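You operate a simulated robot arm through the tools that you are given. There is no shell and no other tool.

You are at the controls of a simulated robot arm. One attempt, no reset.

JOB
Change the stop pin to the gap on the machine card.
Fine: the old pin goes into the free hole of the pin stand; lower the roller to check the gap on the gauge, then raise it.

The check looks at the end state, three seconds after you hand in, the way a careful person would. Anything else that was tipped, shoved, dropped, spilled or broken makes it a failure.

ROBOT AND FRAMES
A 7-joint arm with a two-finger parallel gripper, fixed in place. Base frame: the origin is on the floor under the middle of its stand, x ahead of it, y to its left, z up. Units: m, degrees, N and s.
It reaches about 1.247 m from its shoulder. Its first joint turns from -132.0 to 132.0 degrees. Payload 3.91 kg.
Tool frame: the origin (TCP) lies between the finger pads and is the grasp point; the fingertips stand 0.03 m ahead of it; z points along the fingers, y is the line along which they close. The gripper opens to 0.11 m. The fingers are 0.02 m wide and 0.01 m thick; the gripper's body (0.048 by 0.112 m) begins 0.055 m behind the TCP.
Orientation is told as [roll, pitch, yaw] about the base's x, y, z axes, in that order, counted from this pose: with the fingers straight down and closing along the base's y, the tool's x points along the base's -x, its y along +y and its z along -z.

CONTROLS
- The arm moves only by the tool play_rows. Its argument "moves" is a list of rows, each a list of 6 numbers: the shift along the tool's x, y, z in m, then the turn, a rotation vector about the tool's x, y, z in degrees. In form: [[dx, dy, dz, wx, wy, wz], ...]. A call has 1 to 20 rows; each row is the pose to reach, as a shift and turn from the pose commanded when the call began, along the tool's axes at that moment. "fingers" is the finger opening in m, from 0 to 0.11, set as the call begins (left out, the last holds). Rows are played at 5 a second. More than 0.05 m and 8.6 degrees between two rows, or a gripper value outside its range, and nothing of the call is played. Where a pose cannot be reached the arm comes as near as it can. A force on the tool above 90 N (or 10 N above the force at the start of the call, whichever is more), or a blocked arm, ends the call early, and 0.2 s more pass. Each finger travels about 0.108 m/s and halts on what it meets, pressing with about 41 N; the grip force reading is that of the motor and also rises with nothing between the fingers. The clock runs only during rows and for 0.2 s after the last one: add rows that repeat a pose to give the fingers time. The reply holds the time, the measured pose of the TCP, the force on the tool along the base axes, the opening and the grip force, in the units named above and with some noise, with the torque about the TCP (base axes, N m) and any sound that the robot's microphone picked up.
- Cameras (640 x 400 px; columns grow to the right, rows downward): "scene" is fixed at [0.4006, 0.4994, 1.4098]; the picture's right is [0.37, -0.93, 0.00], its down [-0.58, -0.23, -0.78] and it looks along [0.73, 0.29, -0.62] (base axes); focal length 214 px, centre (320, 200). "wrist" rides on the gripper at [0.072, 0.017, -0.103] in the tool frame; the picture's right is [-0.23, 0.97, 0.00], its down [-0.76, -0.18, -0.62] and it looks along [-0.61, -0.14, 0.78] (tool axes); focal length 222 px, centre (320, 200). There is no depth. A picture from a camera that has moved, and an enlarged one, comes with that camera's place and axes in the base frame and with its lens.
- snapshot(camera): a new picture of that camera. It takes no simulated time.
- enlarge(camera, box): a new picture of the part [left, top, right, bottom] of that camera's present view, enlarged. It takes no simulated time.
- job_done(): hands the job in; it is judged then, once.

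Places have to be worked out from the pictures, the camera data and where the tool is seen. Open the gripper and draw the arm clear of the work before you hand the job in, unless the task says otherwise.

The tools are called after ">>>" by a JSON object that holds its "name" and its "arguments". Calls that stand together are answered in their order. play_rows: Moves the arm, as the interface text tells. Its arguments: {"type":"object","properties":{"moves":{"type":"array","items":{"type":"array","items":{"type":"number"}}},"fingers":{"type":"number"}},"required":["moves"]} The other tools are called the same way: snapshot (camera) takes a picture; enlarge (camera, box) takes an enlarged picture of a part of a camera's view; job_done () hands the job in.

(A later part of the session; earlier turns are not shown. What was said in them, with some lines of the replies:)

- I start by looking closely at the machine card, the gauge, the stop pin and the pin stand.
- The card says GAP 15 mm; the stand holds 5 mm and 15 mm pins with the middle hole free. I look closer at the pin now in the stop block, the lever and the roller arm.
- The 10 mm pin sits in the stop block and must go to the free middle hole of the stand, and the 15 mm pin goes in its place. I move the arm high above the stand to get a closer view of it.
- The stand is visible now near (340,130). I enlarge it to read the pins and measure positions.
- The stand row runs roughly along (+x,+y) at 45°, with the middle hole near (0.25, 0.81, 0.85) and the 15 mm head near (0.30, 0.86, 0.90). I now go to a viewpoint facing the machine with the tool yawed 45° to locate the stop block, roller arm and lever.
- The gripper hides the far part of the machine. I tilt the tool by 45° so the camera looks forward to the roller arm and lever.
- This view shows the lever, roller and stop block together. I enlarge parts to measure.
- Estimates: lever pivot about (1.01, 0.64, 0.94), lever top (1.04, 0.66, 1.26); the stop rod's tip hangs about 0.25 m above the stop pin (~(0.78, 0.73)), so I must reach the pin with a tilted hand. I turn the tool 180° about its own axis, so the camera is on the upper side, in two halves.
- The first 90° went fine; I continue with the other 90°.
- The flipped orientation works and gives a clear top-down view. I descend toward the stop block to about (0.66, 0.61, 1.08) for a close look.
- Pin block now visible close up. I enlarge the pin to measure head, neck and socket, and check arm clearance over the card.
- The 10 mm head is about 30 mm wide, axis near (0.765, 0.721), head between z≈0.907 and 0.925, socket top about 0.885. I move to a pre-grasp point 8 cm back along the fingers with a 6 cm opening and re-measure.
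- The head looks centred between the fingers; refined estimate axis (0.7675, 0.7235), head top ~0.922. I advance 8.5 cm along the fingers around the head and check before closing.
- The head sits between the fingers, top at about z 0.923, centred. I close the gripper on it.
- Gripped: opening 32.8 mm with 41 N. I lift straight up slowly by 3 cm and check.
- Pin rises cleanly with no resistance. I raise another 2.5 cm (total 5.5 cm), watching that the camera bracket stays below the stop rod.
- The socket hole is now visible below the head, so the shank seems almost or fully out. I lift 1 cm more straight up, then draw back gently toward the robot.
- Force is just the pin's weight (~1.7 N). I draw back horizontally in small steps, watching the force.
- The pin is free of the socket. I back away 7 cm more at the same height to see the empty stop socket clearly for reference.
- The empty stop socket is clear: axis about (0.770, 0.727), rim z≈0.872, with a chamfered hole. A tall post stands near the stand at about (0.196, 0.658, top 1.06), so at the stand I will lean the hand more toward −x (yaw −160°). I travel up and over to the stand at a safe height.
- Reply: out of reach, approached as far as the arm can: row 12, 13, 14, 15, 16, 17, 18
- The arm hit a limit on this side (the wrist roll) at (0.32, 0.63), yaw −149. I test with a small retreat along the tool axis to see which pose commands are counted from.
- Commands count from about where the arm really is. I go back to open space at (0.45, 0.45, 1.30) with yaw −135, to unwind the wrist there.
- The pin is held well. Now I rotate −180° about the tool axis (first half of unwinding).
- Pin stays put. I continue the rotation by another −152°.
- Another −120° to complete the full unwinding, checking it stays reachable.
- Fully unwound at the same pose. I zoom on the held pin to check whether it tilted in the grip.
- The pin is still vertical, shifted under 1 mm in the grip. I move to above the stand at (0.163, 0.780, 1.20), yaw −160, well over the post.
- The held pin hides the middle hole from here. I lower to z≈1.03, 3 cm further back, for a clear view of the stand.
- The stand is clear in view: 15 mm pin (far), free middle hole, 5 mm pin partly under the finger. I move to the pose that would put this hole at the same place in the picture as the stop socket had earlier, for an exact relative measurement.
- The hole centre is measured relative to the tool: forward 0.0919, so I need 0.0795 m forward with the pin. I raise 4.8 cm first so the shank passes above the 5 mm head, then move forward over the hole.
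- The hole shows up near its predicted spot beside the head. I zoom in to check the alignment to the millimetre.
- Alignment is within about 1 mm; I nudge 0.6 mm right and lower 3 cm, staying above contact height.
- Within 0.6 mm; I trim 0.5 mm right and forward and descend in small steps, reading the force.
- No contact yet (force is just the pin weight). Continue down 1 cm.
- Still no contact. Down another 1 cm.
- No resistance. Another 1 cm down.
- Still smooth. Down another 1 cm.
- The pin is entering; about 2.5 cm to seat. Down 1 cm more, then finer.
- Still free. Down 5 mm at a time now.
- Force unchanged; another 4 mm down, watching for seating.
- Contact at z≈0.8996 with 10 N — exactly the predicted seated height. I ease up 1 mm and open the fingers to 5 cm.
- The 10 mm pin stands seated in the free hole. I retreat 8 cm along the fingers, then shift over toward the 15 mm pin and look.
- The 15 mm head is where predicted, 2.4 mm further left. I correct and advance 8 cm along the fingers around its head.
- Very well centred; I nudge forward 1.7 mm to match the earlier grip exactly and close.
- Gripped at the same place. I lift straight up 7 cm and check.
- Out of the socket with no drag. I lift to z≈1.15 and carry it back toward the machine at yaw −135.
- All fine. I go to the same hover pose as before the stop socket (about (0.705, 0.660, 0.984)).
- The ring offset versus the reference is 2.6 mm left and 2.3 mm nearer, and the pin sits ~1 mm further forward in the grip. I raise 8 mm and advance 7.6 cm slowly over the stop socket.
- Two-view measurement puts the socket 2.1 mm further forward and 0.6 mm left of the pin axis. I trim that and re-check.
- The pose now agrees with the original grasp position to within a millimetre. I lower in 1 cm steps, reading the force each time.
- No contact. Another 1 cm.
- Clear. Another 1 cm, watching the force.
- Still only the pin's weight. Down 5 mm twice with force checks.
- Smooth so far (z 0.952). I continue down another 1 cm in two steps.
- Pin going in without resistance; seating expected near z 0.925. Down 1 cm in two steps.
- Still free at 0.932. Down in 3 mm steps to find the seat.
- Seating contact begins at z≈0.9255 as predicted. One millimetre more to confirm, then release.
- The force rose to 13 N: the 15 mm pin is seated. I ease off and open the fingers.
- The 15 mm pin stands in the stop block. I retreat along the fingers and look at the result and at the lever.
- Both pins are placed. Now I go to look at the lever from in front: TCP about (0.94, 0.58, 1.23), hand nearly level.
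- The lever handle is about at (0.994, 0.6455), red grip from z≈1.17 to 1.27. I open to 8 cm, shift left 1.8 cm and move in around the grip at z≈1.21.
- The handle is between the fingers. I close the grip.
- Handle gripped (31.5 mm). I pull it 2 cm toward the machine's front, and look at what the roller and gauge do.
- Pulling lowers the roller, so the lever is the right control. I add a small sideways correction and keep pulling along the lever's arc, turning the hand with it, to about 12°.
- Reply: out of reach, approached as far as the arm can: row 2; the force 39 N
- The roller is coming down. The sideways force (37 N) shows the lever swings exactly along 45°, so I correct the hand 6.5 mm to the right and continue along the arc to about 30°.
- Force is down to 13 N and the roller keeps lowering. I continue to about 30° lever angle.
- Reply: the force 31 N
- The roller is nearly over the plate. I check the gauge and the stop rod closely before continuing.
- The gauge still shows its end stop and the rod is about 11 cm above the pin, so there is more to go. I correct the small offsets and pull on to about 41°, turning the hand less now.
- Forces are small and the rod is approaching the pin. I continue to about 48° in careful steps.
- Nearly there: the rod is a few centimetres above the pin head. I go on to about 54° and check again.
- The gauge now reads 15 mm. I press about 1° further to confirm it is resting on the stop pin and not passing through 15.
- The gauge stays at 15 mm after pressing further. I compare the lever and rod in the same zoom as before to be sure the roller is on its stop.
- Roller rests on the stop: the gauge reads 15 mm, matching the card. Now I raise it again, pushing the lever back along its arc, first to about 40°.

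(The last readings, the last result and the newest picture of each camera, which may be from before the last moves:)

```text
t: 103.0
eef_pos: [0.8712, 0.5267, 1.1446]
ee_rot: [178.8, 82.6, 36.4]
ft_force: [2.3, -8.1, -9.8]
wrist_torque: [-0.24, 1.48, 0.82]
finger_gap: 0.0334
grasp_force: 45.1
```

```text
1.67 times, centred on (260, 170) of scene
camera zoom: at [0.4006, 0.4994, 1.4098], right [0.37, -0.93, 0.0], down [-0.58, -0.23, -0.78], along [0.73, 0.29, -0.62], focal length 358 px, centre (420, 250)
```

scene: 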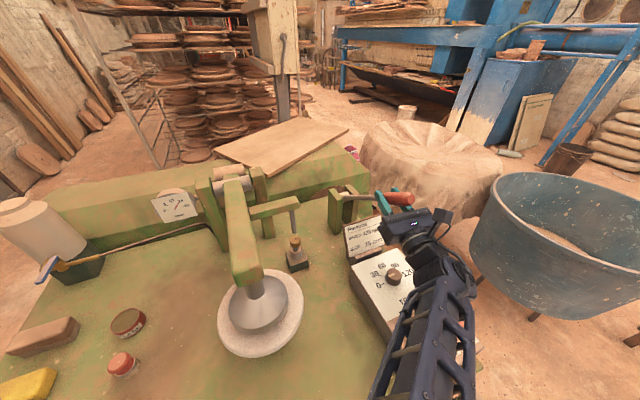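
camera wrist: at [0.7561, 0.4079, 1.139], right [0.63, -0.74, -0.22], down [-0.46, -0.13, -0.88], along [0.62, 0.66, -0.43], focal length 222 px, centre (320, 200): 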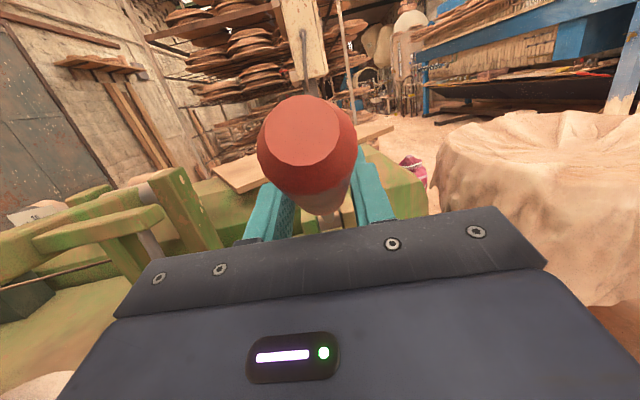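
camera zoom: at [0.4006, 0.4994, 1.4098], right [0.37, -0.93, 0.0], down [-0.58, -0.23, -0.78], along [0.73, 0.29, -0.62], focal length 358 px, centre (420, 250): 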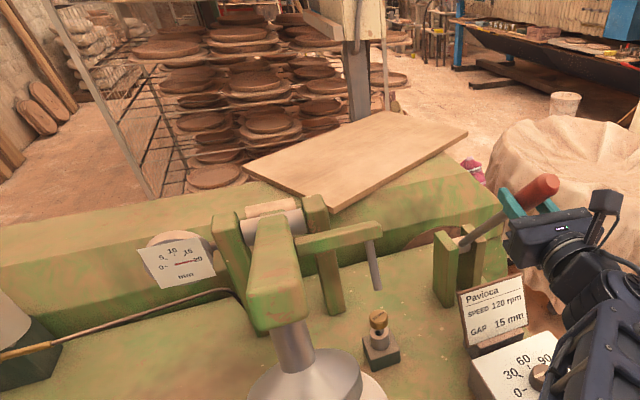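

Rising smoothly. Next from 40° to 20°.

>>> {"name": "play_rows", "arguments": {"moves": [[0.0048, 0, 0.0081, 0, -1, 0], [0.0096, -0.0011, 0.0162, 0, -2, 0], [0.0139, -0.0022, 0.0246, 0, -3.5, 0], [0.0182, -0.0033, 0.033, 0, -5, 0], [0.0219, -0.0045, 0.0416, 0, -6.5, 0], [0.0255, -0.0056, 0.0503, 0, -8, 0], [0.0286, -0.0067, 0.0593, 0, -9.5, 0], [0.0316, -0.0079, 0.0683, 0, -11, 0], [0.034, -0.0091, 0.0773, 0, -12.5, 0], [0.0364, -0.0104, 0.0864, 0, -14, 0]]}}

>>> {"name": "enlarge", "arguments": {"camera": "scene", "box": [140, 50, 380, 290]}}

```text
t: 105.2
eef_pos: [0.9301, 0.5838, 1.1915]
ee_rot: [1.3, 83.5, -141.0]
ft_force: [0.9, -6.9, -9.5]
wrist_torque: [-0.07, 1.52, 0.6]
finger_gap: 0.0326
grasp_force: 44.7
```

```text
1.67 times, centred on (260, 170) of scene
camera zoom: at [0.4006, 0.4994, 1.4098], right [0.37, -0.93, 0.0], down [-0.58, -0.23, -0.78], along [0.73, 0.29, -0.62], focal length 358 px, centre (420, 250)
```

zoom: 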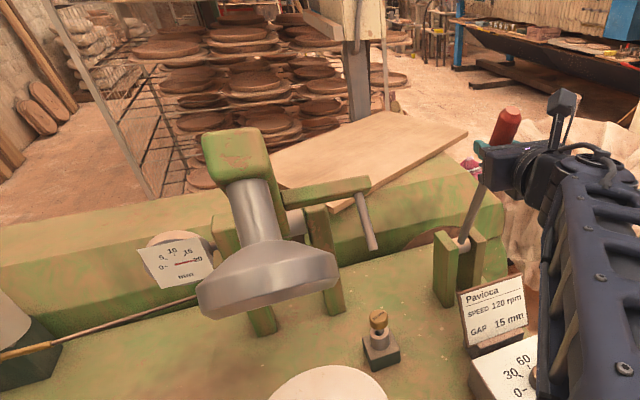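

At 20°. Now the last part back to the raised position.

>>> {"name": "play_rows", "arguments": {"moves": [[0.004, 0, 0.0086, 0, -1.3, 0], [0.008, -0.0011, 0.0171, 0, -2.6, 0], [0.0113, -0.0022, 0.026, 0, -3.9, 0], [0.0146, -0.0032, 0.0348, 0, -5.2, 0], [0.0173, -0.0043, 0.0438, 0, -6.5, 0], [0.02, -0.0053, 0.0527, 0, -7.9, 0], [0.022, -0.0064, 0.062, 0, -9.2, 0], [0.024, -0.0075, 0.0712, 0, -10.6, 0], [0.0253, -0.0084, 0.0786, 0, -11.8, 0], [0.0265, -0.0092, 0.0861, 0, -13, 0]]}}

>>> {"name": "enlarge", "arguments": {"camera": "scene", "box": [150, 50, 390, 290]}}

>>> {"name": "enlarge", "arguments": {"camera": "scene", "box": [190, 130, 310, 260]}}

```text
t: 107.4
eef_pos: [0.9923, 0.646, 1.2073]
ee_rot: [0.2, 70.3, -142.0]
ft_force: [-30.6, -7.0, -16.4]
wrist_torque: [0.24, -0.42, -0.22]
finger_gap: 0.0315
grasp_force: 44.6
```

```text
1.67 times, centred on (270, 170) of scene
camera zoom: at [0.4006, 0.4994, 1.4098], right [0.37, -0.93, 0.0], down [-0.58, -0.23, -0.78], along [0.73, 0.29, -0.62], focal length 358 px, centre (403, 250)
```

zoom: 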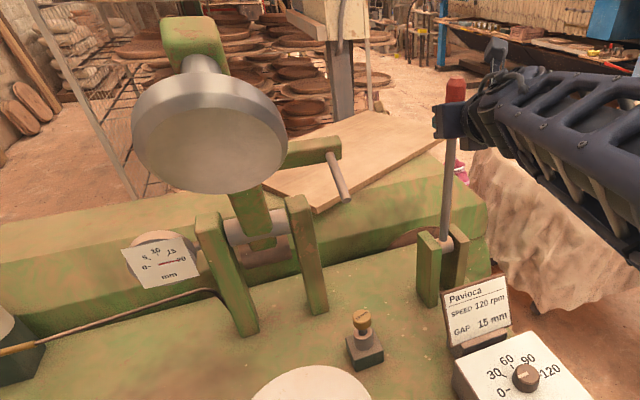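

```text
3.08 times, centred on (250, 195) of scene
camera zoom: at [0.4006, 0.4994, 1.4098], right [0.37, -0.93, 0.0], down [-0.58, -0.23, -0.78], along [0.73, 0.29, -0.62], focal length 660 px, centre (535, 215)
```

zoom: 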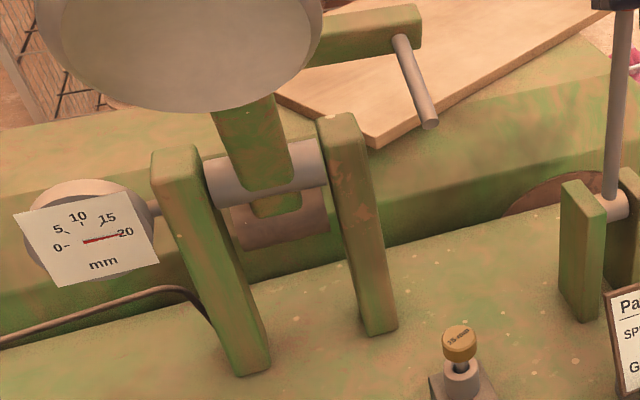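

The roller is fully back up, same as at the start (end stop reached). I relieve the load by 3 mm and open the gripper.

>>> {"name": "play_rows", "arguments": {"moves": [[-0.0029, 0, -0.0021, 0, 0, 0], [-0.0029, 0, -0.0021, 0, 0, 0]]}}

>>> {"name": "play_rows", "arguments": {"moves": [[0, 0, 0, 0, 0, 0], [0, 0, 0, 0, 0, 0], [0, 0, 0, 0, 0, 0], [0, 0, 0, 0, 0, 0]], "fingers": 0.08}}

>>> {"name": "snapshot", "arguments": {"camera": "scene"}}

>>> {"name": "snapshot", "arguments": {"camera": "wrist"}}

```text
t: 108.0
eef_pos: [0.9911, 0.6438, 1.208]
ee_rot: [0.4, 70.5, -141.8]
ft_force: [-3.9, 15.0, 0.7]
wrist_torque: [1.1, -0.93, -0.25]
finger_gap: 0.0312
grasp_force: 44.9
```

```text
t: 109.0
eef_pos: [0.9918, 0.6444, 1.206]
ee_rot: [0.5, 70.4, -141.9]
ft_force: [0.1, -0.3, -0.3]
wrist_torque: [-0.02, 0.01, -0.01]
finger_gap: 0.0799
grasp_force: 0.1
```

```text
taken
```

scene: 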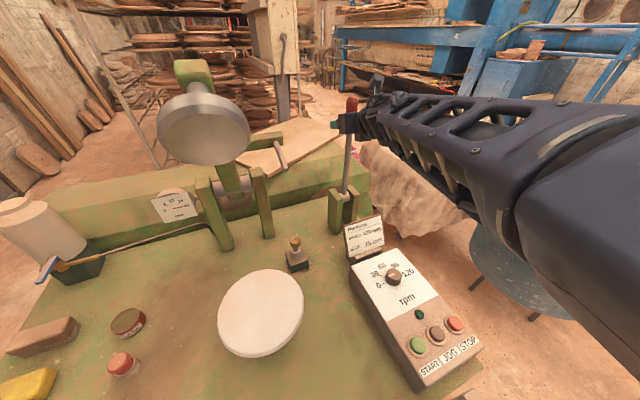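

```text
taken
camera wrist: at [0.9434, 0.5857, 1.3079], right [0.54, -0.82, -0.21], down [-0.77, -0.38, -0.51], along [0.34, 0.44, -0.83], focal length 222 px, centre (320, 200)
```

wrist: 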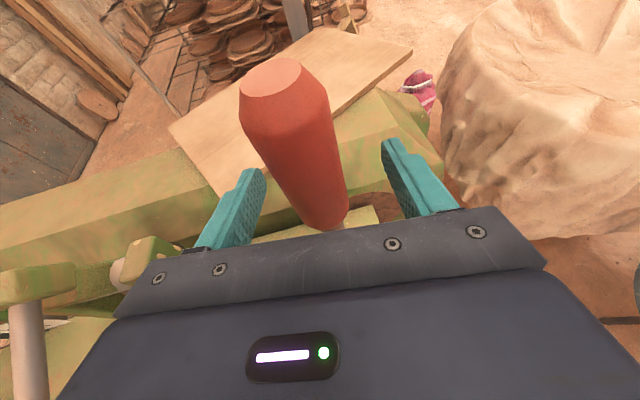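

Lever and roller stay up on their own. I withdraw straight back from the handle, then away to open space.

>>> {"name": "play_rows", "arguments": {"moves": [[0, 0, -0.02, 0, 0, 0], [0, 0, -0.05, 0, 0, 0], [0, 0, -0.09, 0, 0, 0], [0, 0, -0.13, 0, 0, 0], [0.01, 0, -0.17, 0, 0, 0], [0.02, 0, -0.21, 0, 0, 0], [0.03, 0, -0.25, 0, 0, 0], [0.04, 0, -0.29, 0, 0, 0], [0.05, 0, -0.33, 0, 0, 0], [0.06, 0, -0.37, 0, 0, 0], [0.06, 0, -0.37, 0, 0, 0]]}}

>>> {"name": "snapshot", "arguments": {"camera": "wrist"}}

>>> {"name": "snapshot", "arguments": {"camera": "scene"}}

```text
t: 111.4
eef_pos: [0.7321, 0.4416, 1.3883]
ee_rot: [0.6, 70.5, -141.8]
ft_force: [-0.1, -0.3, -0.8]
wrist_torque: [0.0, -0.01, 0.0]
finger_gap: 0.0799
grasp_force: 0.2
```

```text
taken
camera wrist: at [0.685, 0.3835, 1.4901], right [0.54, -0.82, -0.21], down [-0.77, -0.38, -0.51], along [0.34, 0.44, -0.83], focal length 222 px, centre (320, 200)
```

wrist: 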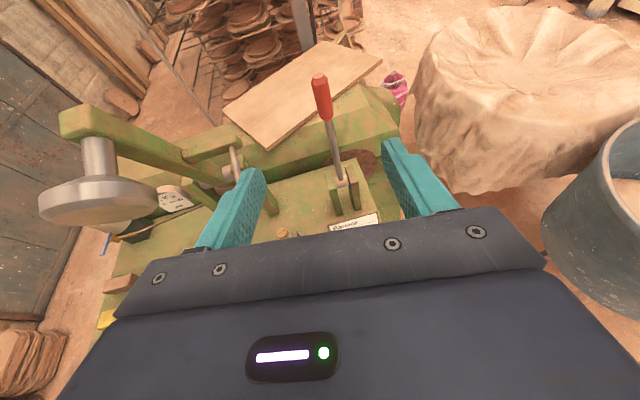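

```text
taken
```

scene: 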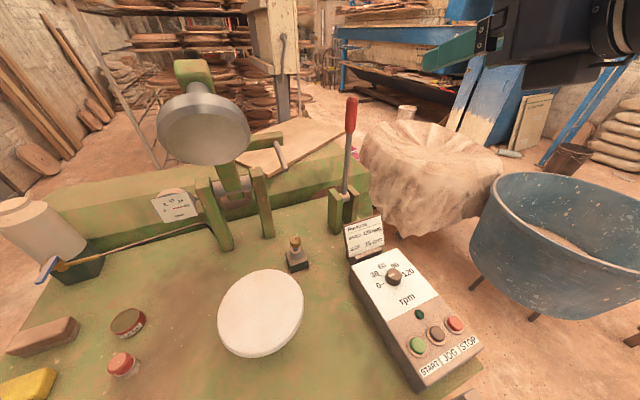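

Everything on the machine looks as it did at the start, with the 15 mm pin in the stop. I move back and look down to check the pin stand.

>>> {"name": "play_rows", "arguments": {"moves": [[-0.0108, -0.0255, -0.0306, 0, -3.1, 0], [-0.0217, -0.051, -0.0611, 0, -6.2, 0], [-0.0325, -0.0765, -0.0917, 0, -9.4, 0], [-0.0433, -0.102, -0.1222, 0, -12.5, 0], [-0.0541, -0.1274, -0.1528, 0, -15.6, 0], [-0.065, -0.1529, -0.1834, 0, -18.8, 0], [-0.0758, -0.1784, -0.2139, 0, -21.9, 0], [-0.0866, -0.2039, -0.2445, 0, -25, 0], [-0.0866, -0.2039, -0.2445, 0, -25, 0]]}}

>>> {"name": "snapshot", "arguments": {"camera": "wrist"}}

>>> {"name": "snapshot", "arguments": {"camera": "scene"}}

```text
t: 113.4
eef_pos: [0.4003, 0.4465, 1.3873]
ee_rot: [0.3, 45.4, -142.1]
ft_force: [0.4, -0.1, -0.7]
wrist_torque: [0.01, 0.01, 0.03]
finger_gap: 0.0799
grasp_force: 0.1
```

```text
taken
camera wrist: at [0.3924, 0.4199, 1.5092], right [0.47, -0.87, -0.16], down [-0.88, -0.46, -0.1], along [0.02, 0.19, -0.98], focal length 222 px, centre (320, 200)
```

wrist: 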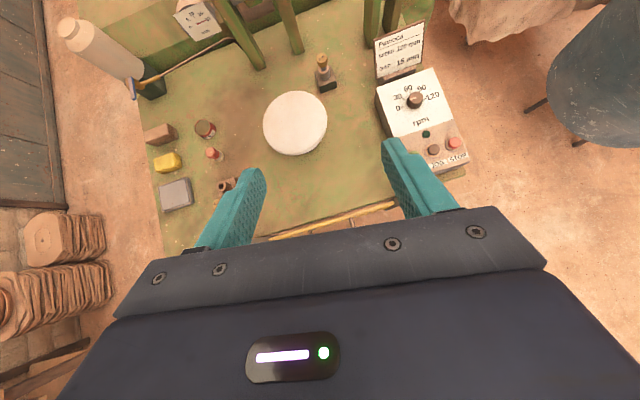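

```text
taken
```

scene: 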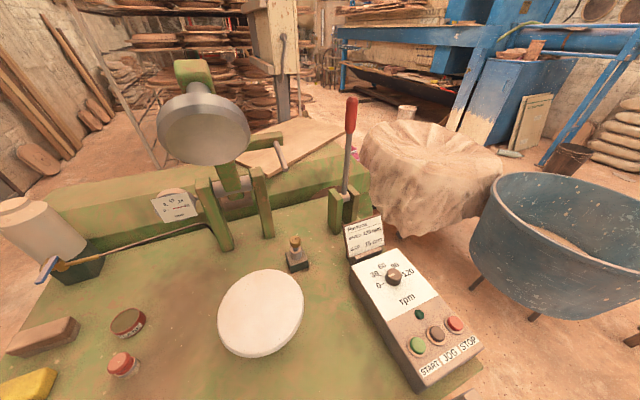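

The left finger hides the stand; I shift the hand 10 cm to the right to see it.

>>> {"name": "play_rows", "arguments": {"moves": [[0, 0.035, 0, 0, 0, 0], [0, 0.07, 0, 0, 0, 0], [0, 0.1, 0, 0, 0, 0], [0, 0.1, 0, 0, 0, 0]], "fingers": 0.05}}

>>> {"name": "snapshot", "arguments": {"camera": "wrist"}}

>>> {"name": "enlarge", "arguments": {"camera": "wrist", "box": [120, 110, 260, 230]}}

>>> {"name": "enlarge", "arguments": {"camera": "scene", "box": [270, 225, 330, 280]}}

>>> {"name": "enlarge", "arguments": {"camera": "scene", "box": [140, 180, 220, 230]}}

```text
t: 114.4
eef_pos: [0.4627, 0.3639, 1.387]
ee_rot: [0.2, 45.4, -142.1]
ft_force: [0.1, -0.2, -0.6]
wrist_torque: [0.0, 0.0, 0.02]
finger_gap: 0.05
grasp_force: 0.1
```

```text
taken
camera wrist: at [0.4549, 0.3376, 1.5102], right [0.47, -0.87, -0.16], down [-0.88, -0.46, -0.11], along [0.02, 0.19, -0.98], focal length 222 px, centre (320, 200)
```

wrist: 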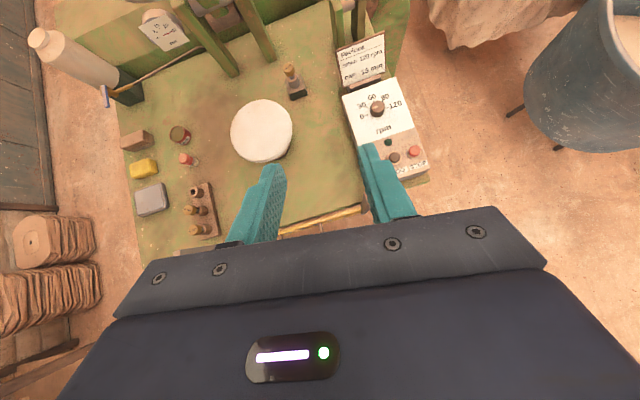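

```text
3.33 times, centred on (190, 170) of wrist
camera zoom: at [0.4549, 0.3376, 1.5102], right [0.47, -0.87, -0.16], down [-0.88, -0.46, -0.11], along [0.02, 0.19, -0.98], focal length 740 px, centre (753, 300)
```

zoom: 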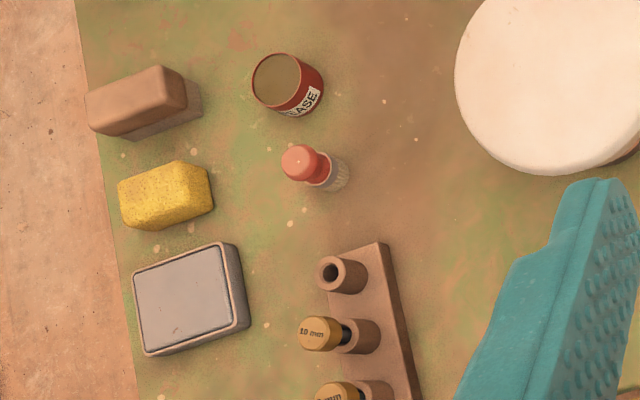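

```text
7.27 times, centred on (300, 252) of scene
camera zoom: at [0.4006, 0.4994, 1.4098], right [0.37, -0.93, 0.0], down [-0.58, -0.23, -0.78], along [0.73, 0.29, -0.62], focal length 1560 px, centre (466, -182)
```

zoom: 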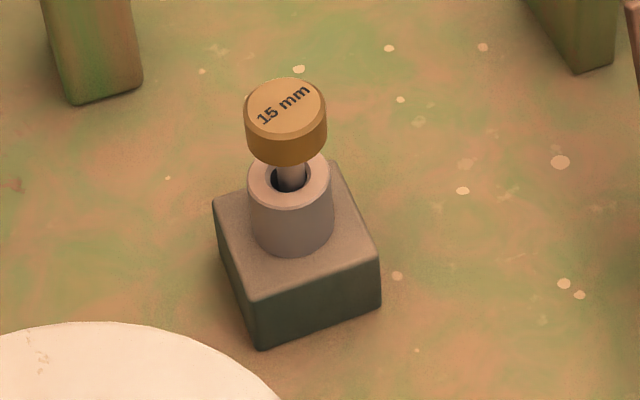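

```text
8.00 times, centred on (180, 205) of scene
camera zoom: at [0.4006, 0.4994, 1.4098], right [0.37, -0.93, 0.0], down [-0.58, -0.23, -0.78], along [0.73, 0.29, -0.62], focal length 1716 px, centre (1440, 160)
```

zoom: 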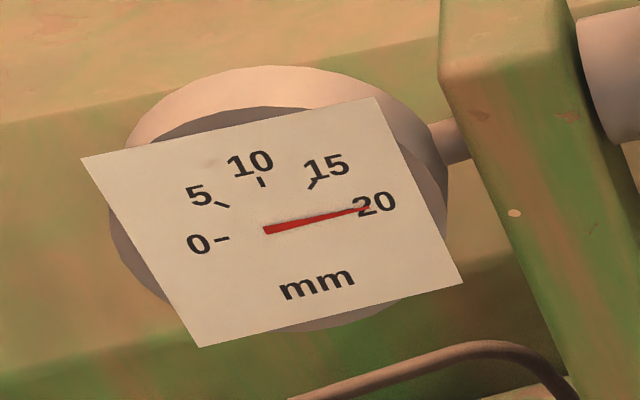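

All is in place: 15 mm pin in the stop, 10 mm pin in the formerly free middle hole, roller raised, gauge at rest, nothing else moved. I open the gripper fully with the arm clear, then hand in.

>>> {"name": "play_rows", "arguments": {"moves": [[0, 0, -0.02, 0, 0, 0], [0, 0, -0.04, 0, 0, 0], [0, 0, -0.04, 0, 0, 0]], "fingers": 0.11}}

>>> {"name": "snapshot", "arguments": {"camera": "scene"}}

```text
t: 115.2
eef_pos: [0.4415, 0.3479, 1.4153]
ee_rot: [0.1, 45.4, -142.3]
ft_force: [1.1, -0.1, 0.3]
wrist_torque: [0.01, 0.04, -0.05]
finger_gap: 0.11
grasp_force: 0.1
```

```text
taken
```

scene: 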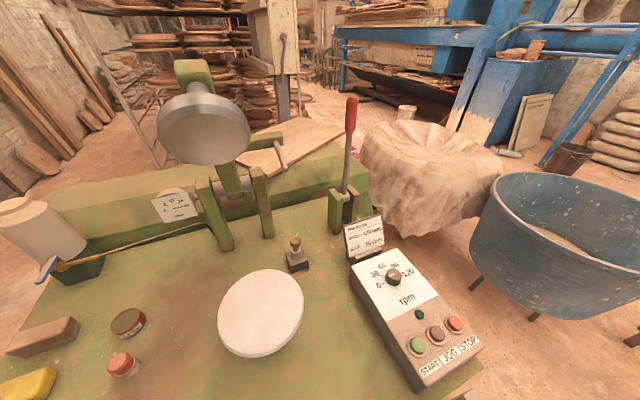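

The final picture shows the machine as wanted and the arm clear with the gripper open. I hand the job in.

>>> {"name": "job_done", "arguments": {}}

```text
The job is handed in.
```

The stop pin is changed to 15 mm, the gap on the machine card, and the job is handed in.

- **Old pin:** the 10 mm pin is seated in the middle hole of the pin stand, the one that was free at the start.
- **New pin:** the 15 mm pin from the stand is seated in the stop block.
- **Gap check:** I lowered the roller with the lever. The gauge read 15 mm and held there when I pulled slightly further.
- **Raised again:** the lever went back to its end stop, the roller is up as at the start, and the gauge is back at 20.
- **Surroundings:** in the last pictures nothing else on the bench looks moved. The gripper is open and the arm is clear of the machine.

In the camera view the stop rod seemed to sit a few millimetres above the pin head with the roller down. The stop is therefore confirmed by the gauge holding at 15 mm, not by visible contact.
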